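You operate a simulated robot arm through the tools that you are given. There is no shell and no other tool. Be economical: measure what you need, move in short steps, check, and stop when the job is done.

You are at the controls of a simulated robot arm. One attempt, no reset.

JOB
Press the yellow test button two times.

Only the result counts: the job must be done as asked and must still hold three seconds after the hand-in. Knocking over, shifting, dropping, spilling or breaking anything else fails it.

ROBOT AND FRAMES
A 6-joint arm with a two-finger parallel gripper on a trunk, on a base that drives. Base frame: it is fixed to the floor where the robot stands at the start and does not move with it; the origin is under the middle of the robot, x ahead of it, y to its left, z up. Units: m, degrees, N and s.
With the tool pointing down near the work surface it reaches from about 0.28 to 0.68 m from the robot's upright axis, wherever it stands. Its first joint turns from -166.0 to 166.0 degrees. Places, roughly: yellow test button [0.5, 0, 0.9]. Payload 4.1 kg.
The tool frame sits at the grasp point between the pads (the TCP): z along the fingers, y along the line on which they close. The tips reach 0.023 m beyond it. Largest opening 0.094 m; finger width 0.038, thickness 0.01; the body of the gripper, 0.054 by 0.096 m, starts 0.039 m behind the TCP.
Orientation is that of the tool frame in the base frame, as [roll, pitch, yaw] about the fixed x, y, z axes, in that order (R = Rz(yaw) Ry(pitch) Rx(roll)). With the fingers straight down and closing along the base's y, the tool's x points along the base's -x, its y along +y and its z along -z.

CONTROLS
- The arm moves only by the tool move_arm. Its argument "rows" is a list of rows, each a list of 7 numbers: the shift along the tool's x, y, z in units of 400 mm (1.0 is 400 mm), then the turn, a rotation vector about the tool's x, y, z in units of 60 degrees (1.0 is 60 degrees), then the finger opening in m, from 0 to 0.094. In form: [[dx, dy, dz, rx, ry, rz, jaw], ...]. A call has 1 to 8 rows; each row is the pose to reach, as a shift and turn from the pose commanded when the call began, along the tool's axes at that moment. A call with a number of a shift or a turn outside -1 to 1 is refused whole. Rows are played at 5 a second. More than 0.05 m and 8.6 degrees between two rows, or a gripper value outside its range, and nothing of the call is played. Where a pose cannot be reached the arm comes as near as it can. A force on the tool above 40 N (or 10 N above the force at the start of the call, whichever is more), or a blocked arm, ends the call early, and 0.2 s more pass. The fingers move at their own pace (about 0.045 m/s each) and stop on an object; they squeeze with about 36 N. The grip force told is the motor's: it shows also when the fingers shut on nothing. Time passes only in rows, and 0.2 s behind the last, so rows that repeat a pose let the fingers close. It gives the time, the measured TCP pose, the force on the tool (base axes), the opening and the grip force at its end, in the units of the frame above (readings bear some noise).
- Cameras (640 x 400 px; columns grow to the right, rows downward): "scene" is now at [0.0282, 0.1547, 1.4976]; the picture's right is [-0.13, -0.99, 0.00], its down [-0.60, 0.08, -0.79] and it looks along [0.79, -0.10, -0.61] (base axes); focal length 289 px, centre (320, 200). "wrist" rides on the gripper at [0.086, 0.016, -0.075] in the tool frame; the picture's right is [-0.18, 0.98, 0.00], its down [-0.58, -0.11, -0.81] and it looks along [-0.79, -0.15, 0.59] (tool axes); focal length 243 px, centre (320, 200). There is no depth. A picture from a camera that has moved, and an enlarged one, comes with that camera's place and axes in the base frame and with its lens.
- capture(camera): a new picture of that camera. It takes no simulated time.
- move_column(by): slides the trunk up (or, below 0, down) by that many m; the arm and the scene camera ride with it, the base frame stays. It gives what a move gives, with no picture.
- drive_base(legs): drives the robot by 1 to 6 legs, each [ahead, turn to the left] in m and degrees, along the robot's own axes; the way and the turn of a leg run together, so that a leg with both is an arc; at most 1.5 m and 180 degrees a leg. The arm and the cameras ride along, it lands a little off, and it stops where it bumps. It gives what a move gives.
- turn_head(pan, tilt): turns the head with the scene camera to pan (to the left, within 155 degrees either way) and tilt (down, from -29 to 69), counted from straight ahead of the robot. It gives what a move gives.
- zoom(camera, box): a new picture of the part [left, top, right, bottom] of that camera's present view, enlarged. It takes no simulated time.
- hand_in(): hands the job in; it is judged then, once.

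Work in short steps. Places have to be worked out from the pictures, the camera data and where the tool is seen: move nearer, look again, correct. Check each grasp and each placing, and mend what went wrong. You have 120 turns and 82 pictures in all, those below and enlarged ones among them. Open the gripper and draw the arm clear of the work before you hand the job in, unless the task says otherwise; then end with one line.

The tools are called after "Call:" by a JSON object that holds its "name" and its "arguments". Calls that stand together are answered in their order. move_arm: Moves the arm, as the interface text tells. Its arguments: {"type":"object","properties":{"rows":{"type":"array","items":{"type":"array","items":{"type":"number"}}}},"required":["rows"]} The other tools are called the same way: move_column (by) slides the trunk up or down; drive_base (legs) drives the base; turn_head (pan, tilt) turns the head that bears the scene camera; capture (camera) takes a picture; zoom (camera, box) takes an enlarged picture of a part of a camera's view; hand_in () hands the job in.

At the start:

```text
t: 0.0
eef_pos: [0.4067, 0.1388, 1.268]
tool_rot: [180.0, 0.0, -179.9]
contact_force: [0.6, 0.4, 0.2]
opening: 0.094
gripper_force: 0.0
trunk travel left (down, up): [-0.45, 0.14]
robot x, y, heading: [-0.0007, 0.0007, 0.2]
head pan, tilt: [-7.4, 37.4]
```

scene: 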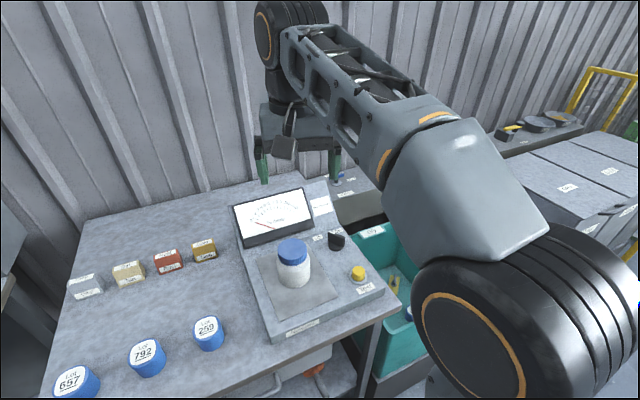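
wrist: 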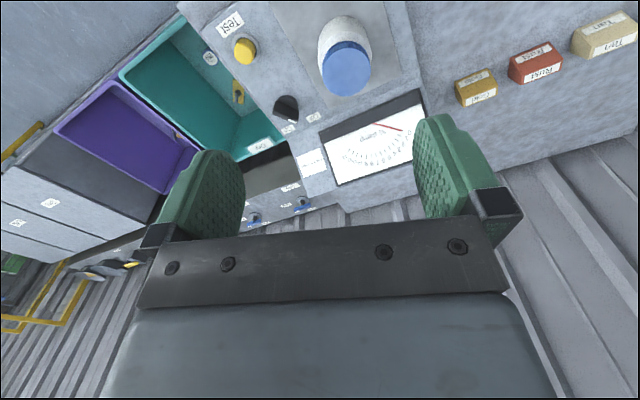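

I triangulate the button from both pictures at about (0.46, 0.01, 0.94). The jar is about 0.15 m to its left. I'll close the fingers, move over the button and come part of the way down.

Call:
{"name": "move_arm", "arguments": {"rows": [[-0.044, -0.1075, 0, 0, 0, 0, 0], [-0.088, -0.215, 0, 0, 0, 0, 0], [-0.1325, -0.3225, 0, 0, 0, 0, 0], [-0.1325, -0.3225, 0.11, 0, 0, 0, 0], [-0.1325, -0.3225, 0.22, 0, 0, 0, 0], [-0.1325, -0.3225, 0.33, 0, 0, 0, 0], [-0.1325, -0.3225, 0.4, 0, 0, 0, 0]]}}

Call:
{"name": "capture", "arguments": {"camera": "wrist"}}

Call:
{"name": "capture", "arguments": {"camera": "scene"}}

```text
t: 1.6
eef_pos: [0.4604, 0.0089, 1.1065]
tool_rot: [-180.0, 0.0, 179.9]
contact_force: [-0.4, 1.0, 0.5]
opening: 0.0
gripper_force: 36.5
trunk travel left (down, up): [-0.45, 0.14]
robot x, y, heading: [0.0003, 0.0029, -0.1]
head pan, tilt: [-7.4, 37.4]
```

```text
79 pictures are left
camera wrist: at [0.3746, 0.0268, 1.1818], right [0.18, 0.98, 0.0], down [0.58, -0.11, 0.81], along [0.79, -0.15, -0.59], focal length 243 px, centre (320, 200)
```

wrist: 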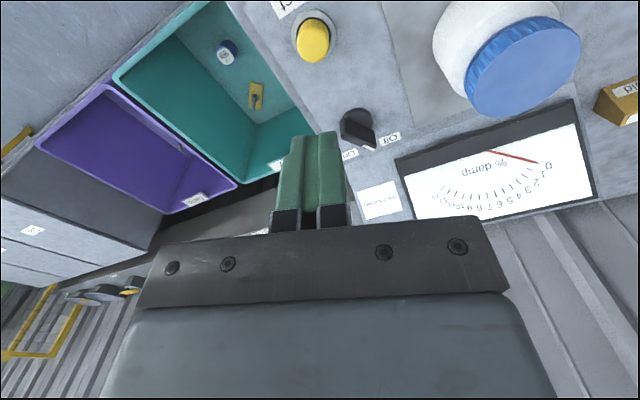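

```text
78 pictures are left
camera scene: at [0.0283, 0.1547, 1.4976], right [-0.13, -0.99, 0.0], down [-0.6, 0.08, -0.79], along [0.79, -0.1, -0.61], focal length 289 px, centre (320, 200)
```

scene: 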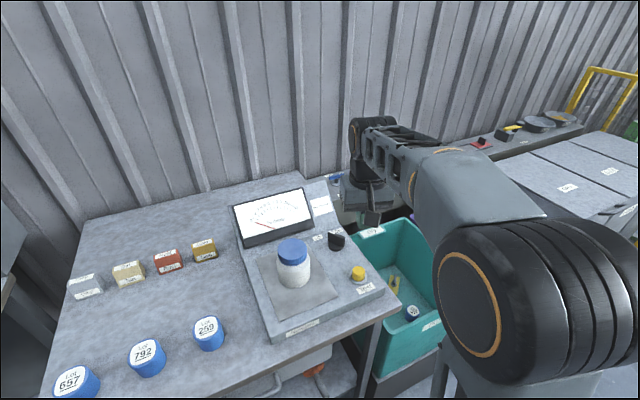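

The new view puts the button nearer (0.467, 0.002, 0.93). I'll correct sideways and lower until the tips are a few centimetres above it.

Call:
{"name": "move_arm", "arguments": {"rows": [[-0.0175, -0.0175, 0.09, 0, 0, 0, 0], [-0.0175, -0.0175, 0.18, 0, 0, 0, 0], [-0.0175, -0.0175, 0.26, 0, 0, 0, 0], [-0.0175, -0.0175, 0.26, 0, 0, 0, 0]]}}

Call:
{"name": "capture", "arguments": {"camera": "wrist"}}

Call:
{"name": "zoom", "arguments": {"camera": "scene", "box": [240, 170, 440, 330]}}

```text
t: 2.6
eef_pos: [0.4663, 0.0023, 1.0042]
tool_rot: [179.9, 0.0, 180.0]
contact_force: [0.4, 0.5, -0.1]
opening: 0.0
gripper_force: 35.8
trunk travel left (down, up): [-0.45, 0.14]
robot x, y, heading: [0.0002, 0.002, 0.2]
head pan, tilt: [-7.4, 37.4]
```

```text
77 pictures are left
camera wrist: at [0.3813, 0.0199, 1.0784], right [0.18, 0.98, 0.0], down [0.58, -0.11, 0.81], along [0.79, -0.15, -0.59], focal length 243 px, centre (320, 200)
```

wrist: 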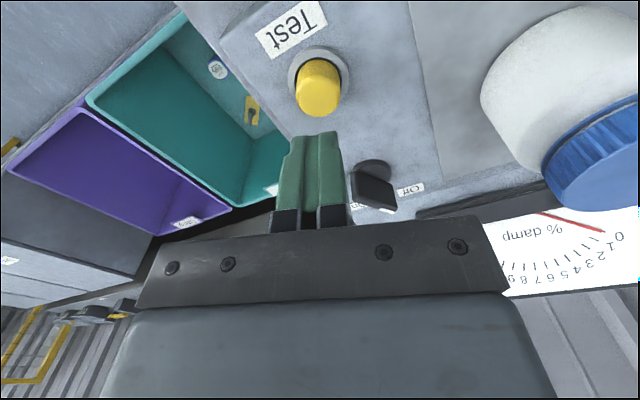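

```text
2.50 times, centred on (340, 250) of scene
camera zoom: at [0.0284, 0.1547, 1.4976], right [-0.13, -0.99, 0.0], down [-0.6, 0.08, -0.79], along [0.79, -0.1, -0.61], focal length 722 px, centre (270, 75)
```

zoom: 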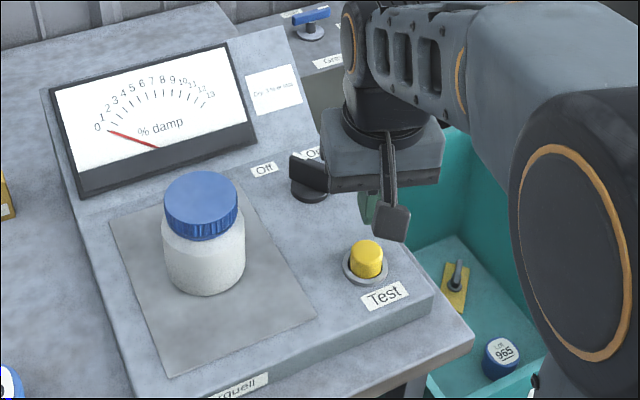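

The tips line up with the button sideways. I'll go down another 2 cm and look again to settle the x position and the height.

Call:
{"name": "move_arm", "arguments": {"rows": [[0, 0, 0.025, 0, 0, 0, 0], [0, 0, 0.05, 0, 0, 0, 0], [0, 0, 0.05, 0, 0, 0, 0]]}}

Call:
{"name": "zoom", "arguments": {"camera": "wrist", "box": [220, 40, 420, 165]}}

Call:
{"name": "zoom", "arguments": {"camera": "scene", "box": [310, 220, 410, 300]}}

```text
t: 3.4
eef_pos: [0.4652, 0.0025, 0.984]
tool_rot: [179.9, 0.0, 179.9]
contact_force: [-0.9, 0.1, 0.1]
opening: 0.0004
gripper_force: 35.7
trunk travel left (down, up): [-0.45, 0.14]
robot x, y, heading: [0.0038, 0.0027, -0.0]
head pan, tilt: [-7.4, 37.4]
```

```text
3.20 times, centred on (320, 102) of wrist
camera zoom: at [0.3816, 0.0196, 1.0586], right [0.18, 0.98, 0.0], down [0.58, -0.11, 0.81], along [0.79, -0.15, -0.59], focal length 776 px, centre (320, 512)
```

zoom: 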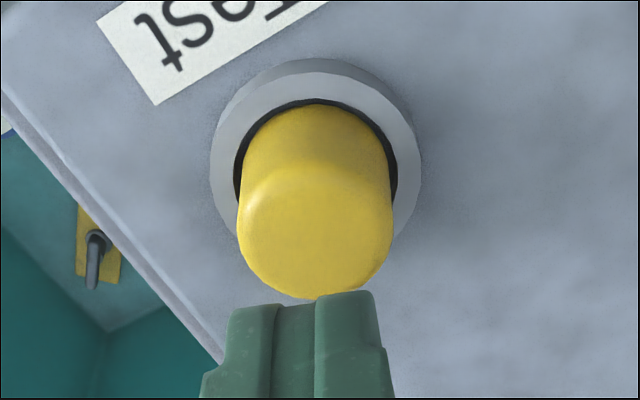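

```text
5.00 times, centred on (360, 260) of scene
camera zoom: at [0.0283, 0.1547, 1.4976], right [-0.13, -0.99, 0.0], down [-0.6, 0.08, -0.79], along [0.79, -0.1, -0.61], focal length 1443 px, centre (120, -100)
```

zoom: 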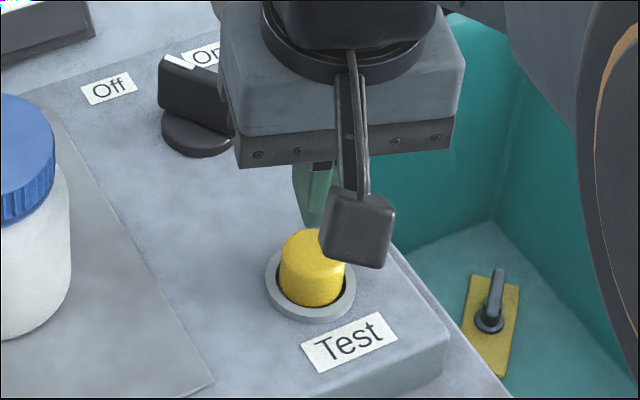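

The fingers sit over the cap, whose top I put at z ≈ 0.93 (tips now at 0.961). I'll nudge 3 mm ahead and go down in small rows, watching the force.

Call:
{"name": "move_arm", "arguments": {"rows": [[-0.008, 0, 0.01, 0, 0, 0, 0], [-0.008, 0, 0.02, 0, 0, 0, 0], [-0.008, 0, 0.03, 0, 0, 0, 0], [-0.008, 0, 0.04, 0, 0, 0, 0], [-0.008, 0, 0.05, 0, 0, 0, 0], [-0.008, 0, 0.06, 0, 0, 0, 0]]}}

Call:
{"name": "zoom", "arguments": {"camera": "wrist", "box": [220, 40, 420, 165]}}

```text
t: 4.8
eef_pos: [0.4693, 0.0033, 0.9598]
tool_rot: [-180.0, 0.0, -180.0]
contact_force: [1.3, 1.1, -0.5]
opening: 0.0001
gripper_force: 35.7
trunk travel left (down, up): [-0.45, 0.14]
robot x, y, heading: [-0.0025, -0.0005, 0.1]
head pan, tilt: [-7.4, 37.4]
```

```text
3.20 times, centred on (320, 102) of wrist
camera zoom: at [0.3846, 0.0199, 1.035], right [0.18, 0.98, 0.0], down [0.58, -0.11, 0.81], along [0.79, -0.15, -0.59], focal length 776 px, centre (320, 512)
```

zoom: 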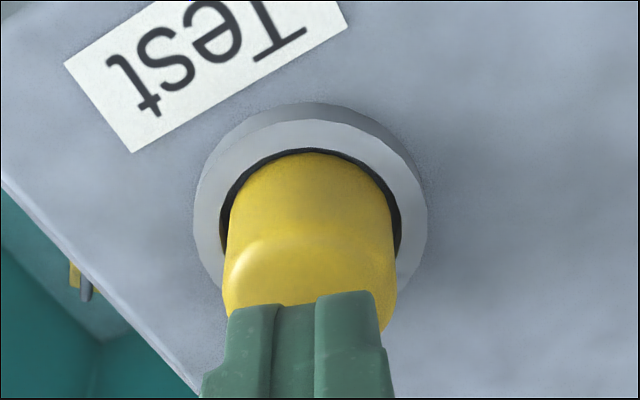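

No contact yet with the tips at 0.937, and the alignment still looks good. I'll go on in 2 mm rows.

Call:
{"name": "move_arm", "arguments": {"rows": [[0, 0, 0.005, 0, 0, 0, 0], [0, 0, 0.01, 0, 0, 0, 0], [0, 0, 0.015, 0, 0, 0, 0], [0, 0, 0.02, 0, 0, 0, 0], [0, 0, 0.025, 0, 0, 0, 0]]}}

Call:
{"name": "zoom", "arguments": {"camera": "wrist", "box": [220, 40, 420, 165]}}

```text
t: 6.0
eef_pos: [0.4704, 0.0023, 0.9509]
tool_rot: [-179.9, 0.0, 180.0]
contact_force: [0.2, -0.1, 0.1]
opening: 0.0
gripper_force: 36.3
trunk travel left (down, up): [-0.45, 0.14]
robot x, y, heading: [0.0003, 0.0029, -0.1]
head pan, tilt: [-7.4, 37.4]
```

```text
3.20 times, centred on (320, 102) of wrist
camera zoom: at [0.3847, 0.0197, 1.0253], right [0.18, 0.98, 0.0], down [0.58, -0.11, 0.81], along [0.79, -0.15, -0.59], focal length 776 px, centre (320, 512)
```

zoom: 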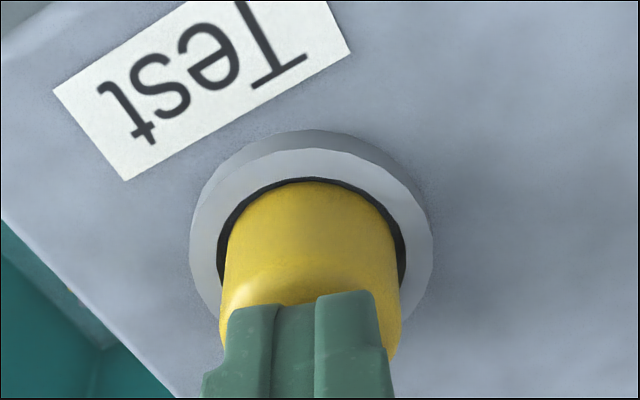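

Still no contact with the tips at 0.928. The button lies about 2 mm to the left (+y) of the fingers, so I'll correct that and go on in 1.5 mm rows.

Call:
{"name": "move_arm", "arguments": {"rows": [[0, 0.005, 0, 0, 0, 0, 0], [0, 0.005, 0.004, 0, 0, 0, 0], [0, 0.005, 0.008, 0, 0, 0, 0], [0, 0.005, 0.012, 0, 0, 0, 0], [0, 0.005, 0.016, 0, 0, 0, 0]]}}

Call:
{"name": "zoom", "arguments": {"camera": "wrist", "box": [220, 40, 420, 165]}}

```text
t: 7.2
eef_pos: [0.4711, 0.0035, 0.9447]
tool_rot: [-180.0, 0.1, -179.9]
contact_force: [0.9, 0.9, 1.3]
opening: 0.0002
gripper_force: 36.0
trunk travel left (down, up): [-0.45, 0.14]
robot x, y, heading: [-0.0015, -0.0012, 0.1]
head pan, tilt: [-7.4, 37.4]
```

```text
3.20 times, centred on (320, 102) of wrist
camera zoom: at [0.3846, 0.0217, 1.0188], right [0.18, 0.98, 0.0], down [0.58, -0.11, 0.81], along [0.79, -0.15, -0.59], focal length 776 px, centre (320, 512)
```

zoom: 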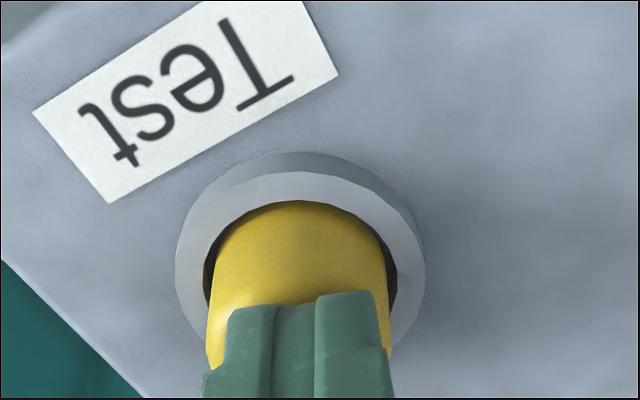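

The force is only at noise level, with the tips at about 0.922. I'll go on in 1 mm rows.

Call:
{"name": "move_arm", "arguments": {"rows": [[0, 0, 0.0025, 0, 0, 0, 0], [0, 0, 0.005, 0, 0, 0, 0], [0, 0, 0.0075, 0, 0, 0, 0], [0, 0, 0.0075, 0, 0, 0, 0]]}}

Call:
{"name": "zoom", "arguments": {"camera": "wrist", "box": [220, 40, 420, 165]}}

Call:
{"name": "zoom", "arguments": {"camera": "scene", "box": [230, 180, 390, 300]}}

```text
t: 8.2
eef_pos: [0.4704, 0.0055, 0.942]
tool_rot: [180.0, -0.1, 179.9]
contact_force: [-1.4, -0.2, 2.8]
opening: 0.0002
gripper_force: 35.8
trunk travel left (down, up): [-0.45, 0.14]
robot x, y, heading: [0.0022, 0.002, 0.2]
head pan, tilt: [-7.4, 37.4]
```

```text
3.20 times, centred on (320, 102) of wrist
camera zoom: at [0.3848, 0.0217, 1.0158], right [0.18, 0.98, 0.0], down [0.58, -0.11, 0.81], along [0.79, -0.15, -0.59], focal length 776 px, centre (320, 512)
```

zoom: 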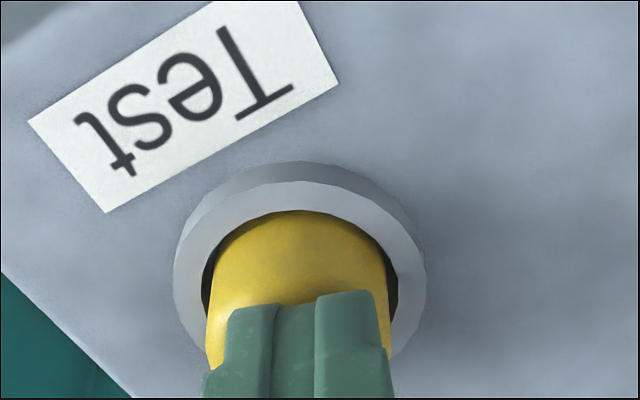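

```text
3.33 times, centred on (310, 240) of scene
camera zoom: at [0.0278, 0.1547, 1.4976], right [-0.13, -0.99, 0.0], down [-0.6, 0.08, -0.79], along [0.79, -0.1, -0.61], focal length 962 px, centre (353, 67)
```

zoom: 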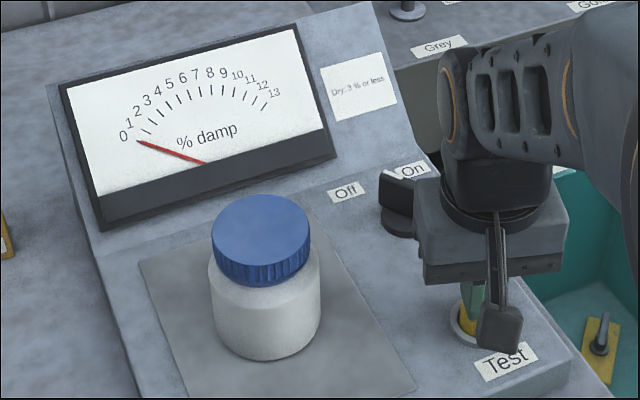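

The cap is now touched and moving in (2.8 N, and it sinks against its ring). I'll keep pressing toward its stop.

Call:
{"name": "move_arm", "arguments": {"rows": [[0, 0, 0.0025, 0, 0, 0, 0], [0, 0, 0.005, 0, 0, 0, 0], [0, 0, 0.0075, 0, 0, 0, 0], [0, 0, 0.0075, 0, 0, 0, 0]]}}

Call:
{"name": "zoom", "arguments": {"camera": "wrist", "box": [220, 40, 420, 165]}}

Call:
{"name": "zoom", "arguments": {"camera": "scene", "box": [230, 180, 390, 300]}}

```text
t: 9.2
eef_pos: [0.4714, 0.0045, 0.9381]
tool_rot: [-180.0, -0.1, -180.0]
contact_force: [0.3, -0.2, 2.9]
opening: 0.0001
gripper_force: 36.1
trunk travel left (down, up): [-0.45, 0.14]
robot x, y, heading: [-0.0004, -0.0009, 0.2]
head pan, tilt: [-7.4, 37.4]
```

```text
3.20 times, centred on (320, 102) of wrist
camera zoom: at [0.3849, 0.0218, 1.0126], right [0.18, 0.98, 0.0], down [0.58, -0.11, 0.81], along [0.79, -0.15, -0.59], focal length 776 px, centre (320, 512)
```

zoom: 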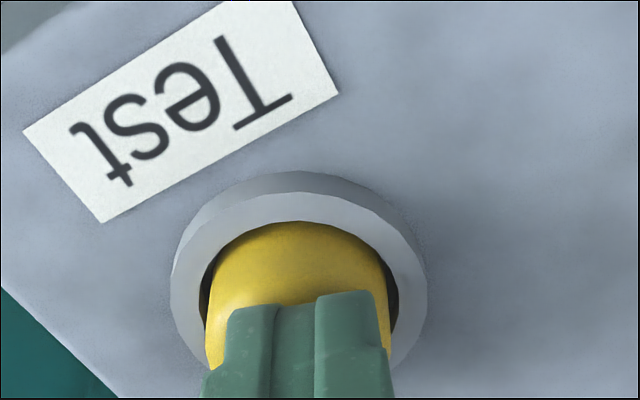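

```text
3.33 times, centred on (310, 240) of scene
camera zoom: at [0.028, 0.1546, 1.4976], right [-0.13, -0.99, 0.0], down [-0.6, 0.08, -0.79], along [0.79, -0.1, -0.61], focal length 962 px, centre (353, 67)
```

zoom: 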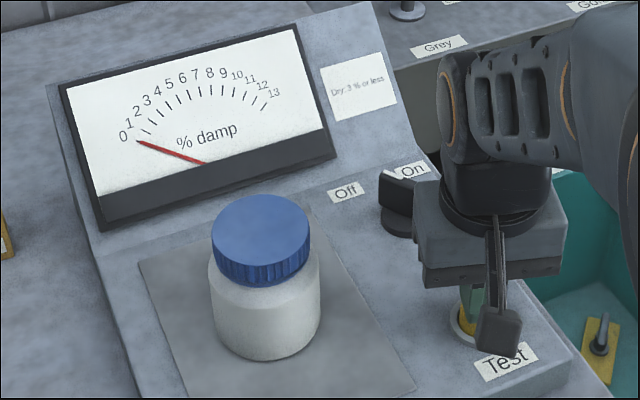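

It is still soft at about 3 N, so I'll keep pressing.

Call:
{"name": "move_arm", "arguments": {"rows": [[0, 0, 0.0025, 0, 0, 0, 0], [0, 0, 0.005, 0, 0, 0, 0], [0, 0, 0.0075, 0, 0, 0, 0], [0, 0, 0.0075, 0, 0, 0, 0]]}}

Call:
{"name": "zoom", "arguments": {"camera": "wrist", "box": [220, 40, 420, 165]}}

```text
t: 10.2
eef_pos: [0.4707, 0.0053, 0.9358]
tool_rot: [180.0, -0.1, 180.0]
contact_force: [0.7, -0.9, 4.2]
opening: 0.0
gripper_force: 36.0
trunk travel left (down, up): [-0.45, 0.14]
robot x, y, heading: [0.0004, -0.0024, 0.0]
head pan, tilt: [-7.4, 37.4]
```

```text
3.20 times, centred on (320, 102) of wrist
camera zoom: at [0.3849, 0.0218, 1.0097], right [0.18, 0.98, 0.0], down [0.58, -0.11, 0.81], along [0.79, -0.15, -0.59], focal length 776 px, centre (320, 512)
```

zoom: 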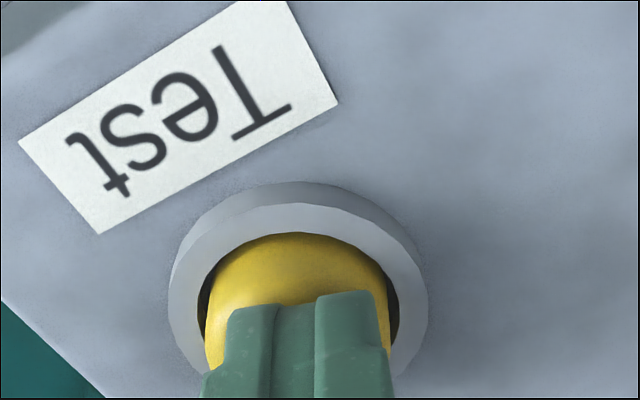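

The force rises slowly (4.2 N), like a spring. I'll keep going down until it reaches a firm stop.

Call:
{"name": "move_arm", "arguments": {"rows": [[0, 0, 0.0025, 0, 0, 0, 0], [0, 0, 0.005, 0, 0, 0, 0], [0, 0, 0.0075, 0, 0, 0, 0], [0, 0, 0.01, 0, 0, 0, 0], [0, 0, 0.01, 0, 0, 0, 0]]}}

Call:
{"name": "zoom", "arguments": {"camera": "wrist", "box": [220, 40, 420, 165]}}

Call:
{"name": "zoom", "arguments": {"camera": "scene", "box": [230, 180, 390, 300]}}

```text
t: 11.4
eef_pos: [0.4698, 0.0042, 0.9302]
tool_rot: [-180.0, 0.0, 180.0]
contact_force: [1.9, 0.1, 5.5]
opening: 0.0002
gripper_force: 36.0
trunk travel left (down, up): [-0.45, 0.14]
robot x, y, heading: [0.0006, -0.0009, 0.0]
head pan, tilt: [-7.4, 37.4]
```

```text
3.20 times, centred on (320, 102) of wrist
camera zoom: at [0.3847, 0.0218, 1.0052], right [0.18, 0.98, 0.0], down [0.58, -0.11, 0.81], along [0.79, -0.15, -0.59], focal length 776 px, centre (320, 512)
```

zoom: 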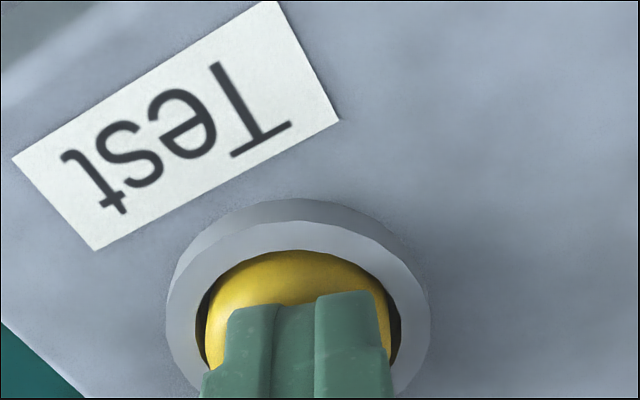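

```text
3.33 times, centred on (310, 240) of scene
camera zoom: at [0.028, 0.1549, 1.4976], right [-0.13, -0.99, 0.0], down [-0.6, 0.08, -0.79], along [0.79, -0.1, -0.61], focal length 962 px, centre (353, 67)
```

zoom: 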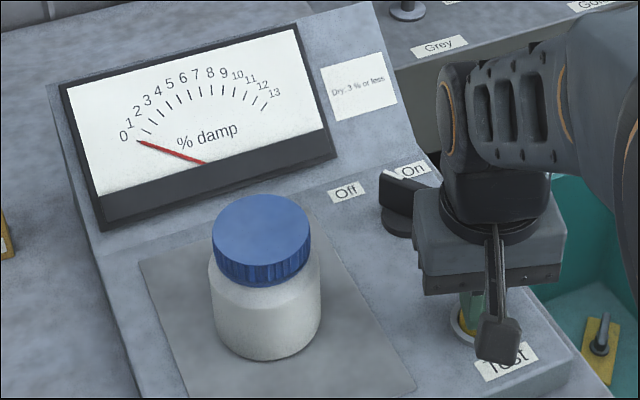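

It is still springy at 5.5 N and the cap still stands above its ring. I'll continue.

Call:
{"name": "move_arm", "arguments": {"rows": [[0, 0, 0.0025, 0, 0, 0, 0], [0, 0, 0.005, 0, 0, 0, 0], [0, 0, 0.0075, 0, 0, 0, 0], [0, 0, 0.01, 0, 0, 0, 0], [0, 0, 0.01, 0, 0, 0, 0]]}}

Call:
{"name": "zoom", "arguments": {"camera": "wrist", "box": [220, 40, 420, 165]}}

Call:
{"name": "zoom", "arguments": {"camera": "scene", "box": [230, 180, 390, 300]}}

```text
t: 12.6
eef_pos: [0.4695, 0.0048, 0.9285]
tool_rot: [180.0, 0.4, 180.0]
contact_force: [1.2, 0.3, 27.1]
opening: 0.0
gripper_force: 35.9
trunk travel left (down, up): [-0.45, 0.14]
robot x, y, heading: [0.001, -0.0014, -0.1]
head pan, tilt: [-7.4, 37.4]
```

```text
3.20 times, centred on (320, 102) of wrist
camera zoom: at [0.3843, 0.0218, 1.0029], right [0.18, 0.98, 0.0], down [0.58, -0.11, 0.81], along [0.8, -0.15, -0.59], focal length 776 px, centre (320, 512)
```

zoom: 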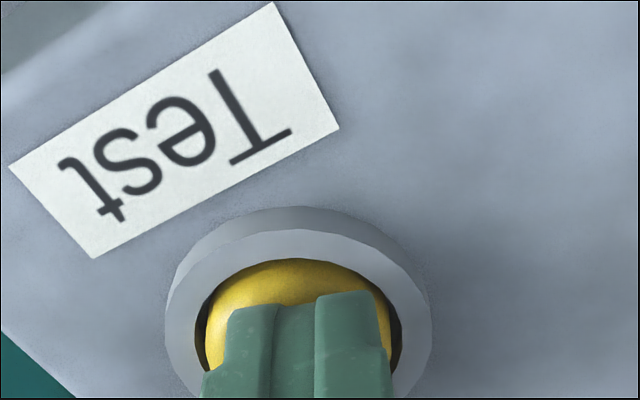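

```text
3.33 times, centred on (310, 240) of scene
camera zoom: at [0.0264, 0.1548, 1.4978], right [-0.13, -0.99, 0.0], down [-0.6, 0.08, -0.79], along [0.79, -0.1, -0.61], focal length 962 px, centre (353, 67)
```

zoom: 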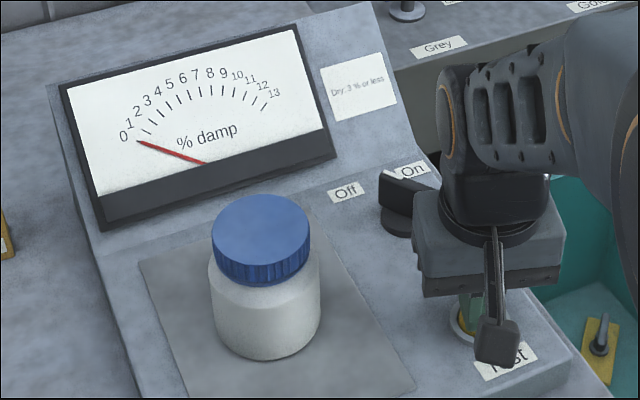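

It met a firm stop at 27 N, so the first press is fully in. I'll rise well clear to release it and check that the cap springs back.

Call:
{"name": "move_arm", "arguments": {"rows": [[0, 0, -0.02, 0, 0, 0, 0], [0, 0, -0.05, 0, 0, 0, 0], [0, 0, -0.1, 0, 0, 0, 0], [0, 0, -0.1, 0, 0, 0, 0]]}}

Call:
{"name": "zoom", "arguments": {"camera": "wrist", "box": [220, 40, 420, 165]}}

Call:
{"name": "zoom", "arguments": {"camera": "scene", "box": [230, 180, 390, 300]}}

```text
t: 13.6
eef_pos: [0.4707, 0.005, 0.9672]
tool_rot: [180.0, -0.1, -179.9]
contact_force: [0.3, -1.0, 0.2]
opening: 0.0
gripper_force: 36.0
trunk travel left (down, up): [-0.45, 0.14]
robot x, y, heading: [-0.0024, -0.0048, 0.1]
head pan, tilt: [-7.4, 37.4]
```

```text
3.20 times, centred on (320, 102) of wrist
camera zoom: at [0.3846, 0.0221, 1.0419], right [0.18, 0.98, 0.0], down [0.58, -0.11, 0.81], along [0.79, -0.15, -0.59], focal length 776 px, centre (320, 512)
```

zoom: 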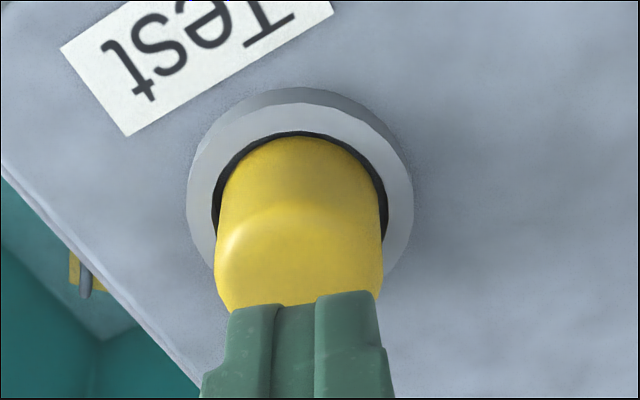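

```text
3.33 times, centred on (310, 240) of scene
camera zoom: at [0.028, 0.1547, 1.4975], right [-0.13, -0.99, 0.0], down [-0.6, 0.08, -0.79], along [0.79, -0.1, -0.61], focal length 962 px, centre (353, 67)
```

zoom: 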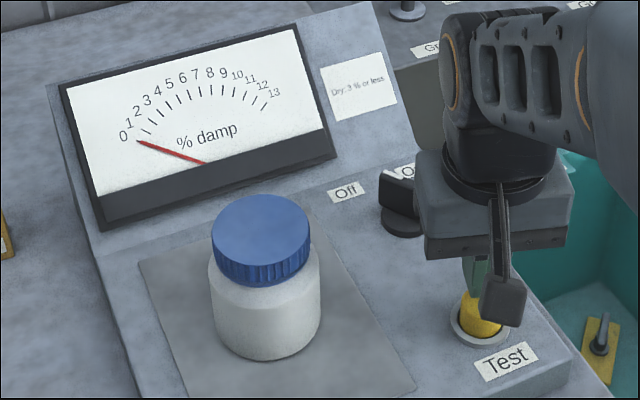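

The cap has sprung back fully. For the second press I'll go down to the same depth.

Call:
{"name": "move_arm", "arguments": {"rows": [[0, 0, 0.03, 0, 0, 0, 0], [0, 0, 0.055, 0, 0, 0, 0], [0, 0, 0.07, 0, 0, 0, 0], [0, 0, 0.082, 0, 0, 0, 0], [0, 0, 0.09, 0, 0, 0, 0], [0, 0, 0.096, 0, 0, 0, 0], [0, 0, 0.1, 0, 0, 0, 0], [0, 0, 0.1, 0, 0, 0, 0]]}}

Call:
{"name": "zoom", "arguments": {"camera": "wrist", "box": [220, 40, 420, 165]}}

```text
t: 15.4
eef_pos: [0.4705, 0.0056, 0.9285]
tool_rot: [-180.0, 0.4, -180.0]
contact_force: [1.3, 0.2, 22.2]
opening: 0.0
gripper_force: 35.8
trunk travel left (down, up): [-0.45, 0.14]
robot x, y, heading: [-0.002, -0.0001, -0.3]
head pan, tilt: [-7.4, 37.4]
```

```text
3.20 times, centred on (320, 102) of wrist
camera zoom: at [0.3845, 0.022, 1.0031], right [0.18, 0.98, 0.0], down [0.58, -0.11, 0.81], along [0.8, -0.15, -0.59], focal length 776 px, centre (320, 512)
```

zoom: 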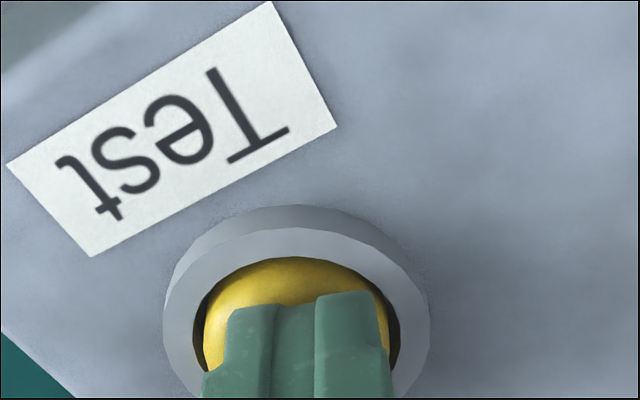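

The second press reached the same firm stop (22 N). Now I'll rise straight up well clear, and open the gripper once high.

Call:
{"name": "move_arm", "arguments": {"rows": [[0, 0, -0.03, 0, 0, 0, 0], [0, 0, -0.1, 0, 0, 0, 0], [0, 0, -0.2, 0, 0, 0, 0], [0, 0, -0.3, 0, 0, 0, 0], [0, 0, -0.4, 0, 0, 0, 0], [0, 0, -0.5, 0, 0, 0, 0.094], [0, 0, -0.6, 0, 0, 0, 0.094], [0, 0, -0.6, 0, 0, 0, 0.094]]}}

Call:
{"name": "move_arm", "arguments": {"rows": [[0, 0, 0, 0, 0, 0, 0.094], [0, 0, 0, 0, 0, 0, 0.094], [0, 0, 0, 0, 0, 0, 0.094], [0, 0, 0, 0, 0, 0, 0.094]]}}

Call:
{"name": "capture", "arguments": {"camera": "scene"}}

Call:
{"name": "capture", "arguments": {"camera": "wrist"}}

```text
t: 17.2
eef_pos: [0.4708, 0.0029, 1.167]
tool_rot: [-180.0, 0.0, -180.0]
contact_force: [0.7, 0.0, 0.1]
opening: 0.0685
gripper_force: 0.1
trunk travel left (down, up): [-0.45, 0.14]
robot x, y, heading: [0.0017, 0.0003, 0.2]
head pan, tilt: [-7.4, 37.4]
```

```text
t: 18.2
eef_pos: [0.4707, 0.0042, 1.1659]
tool_rot: [-179.9, 0.0, -180.0]
contact_force: [0.3, -0.7, 0.1]
opening: 0.0939
gripper_force: 0.0
trunk travel left (down, up): [-0.45, 0.14]
robot x, y, heading: [0.0037, 0.0058, 0.1]
head pan, tilt: [-7.4, 37.4]
```

```text
58 pictures are left
camera scene: at [0.0282, 0.1547, 1.4976], right [-0.13, -0.99, 0.0], down [-0.6, 0.08, -0.79], along [0.79, -0.1, -0.61], focal length 289 px, centre (320, 200)
```

scene: 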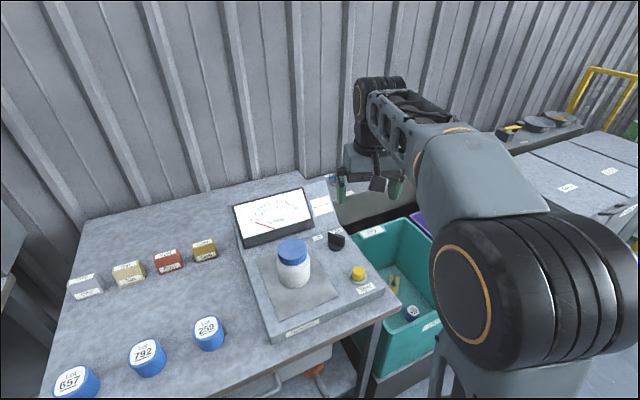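

```text
57 pictures are left
camera wrist: at [0.3852, 0.0209, 1.2416], right [0.18, 0.98, 0.0], down [0.58, -0.11, 0.81], along [0.79, -0.15, -0.59], focal length 243 px, centre (320, 200)
```

wrist: 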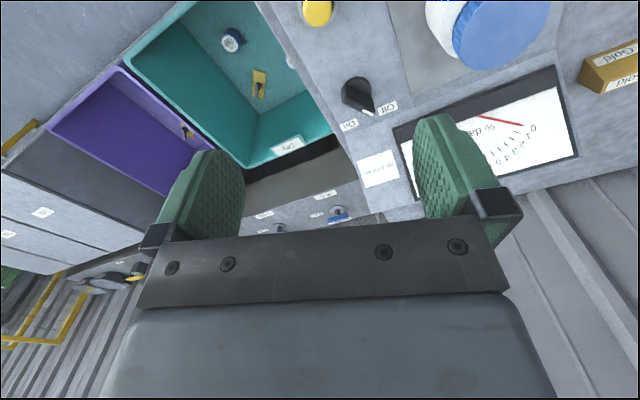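

The cap is out again after two full presses, nothing else has moved, and the arm is clear with the gripper open. I'm handing in.

Call:
{"name": "hand_in", "arguments": {}}

```text
The job is handed in.
```

I pressed the yellow test button twice, each time to a firm stop with a full release after; the meter needle stayed at 0 in every picture, and nothing else appeared to move.
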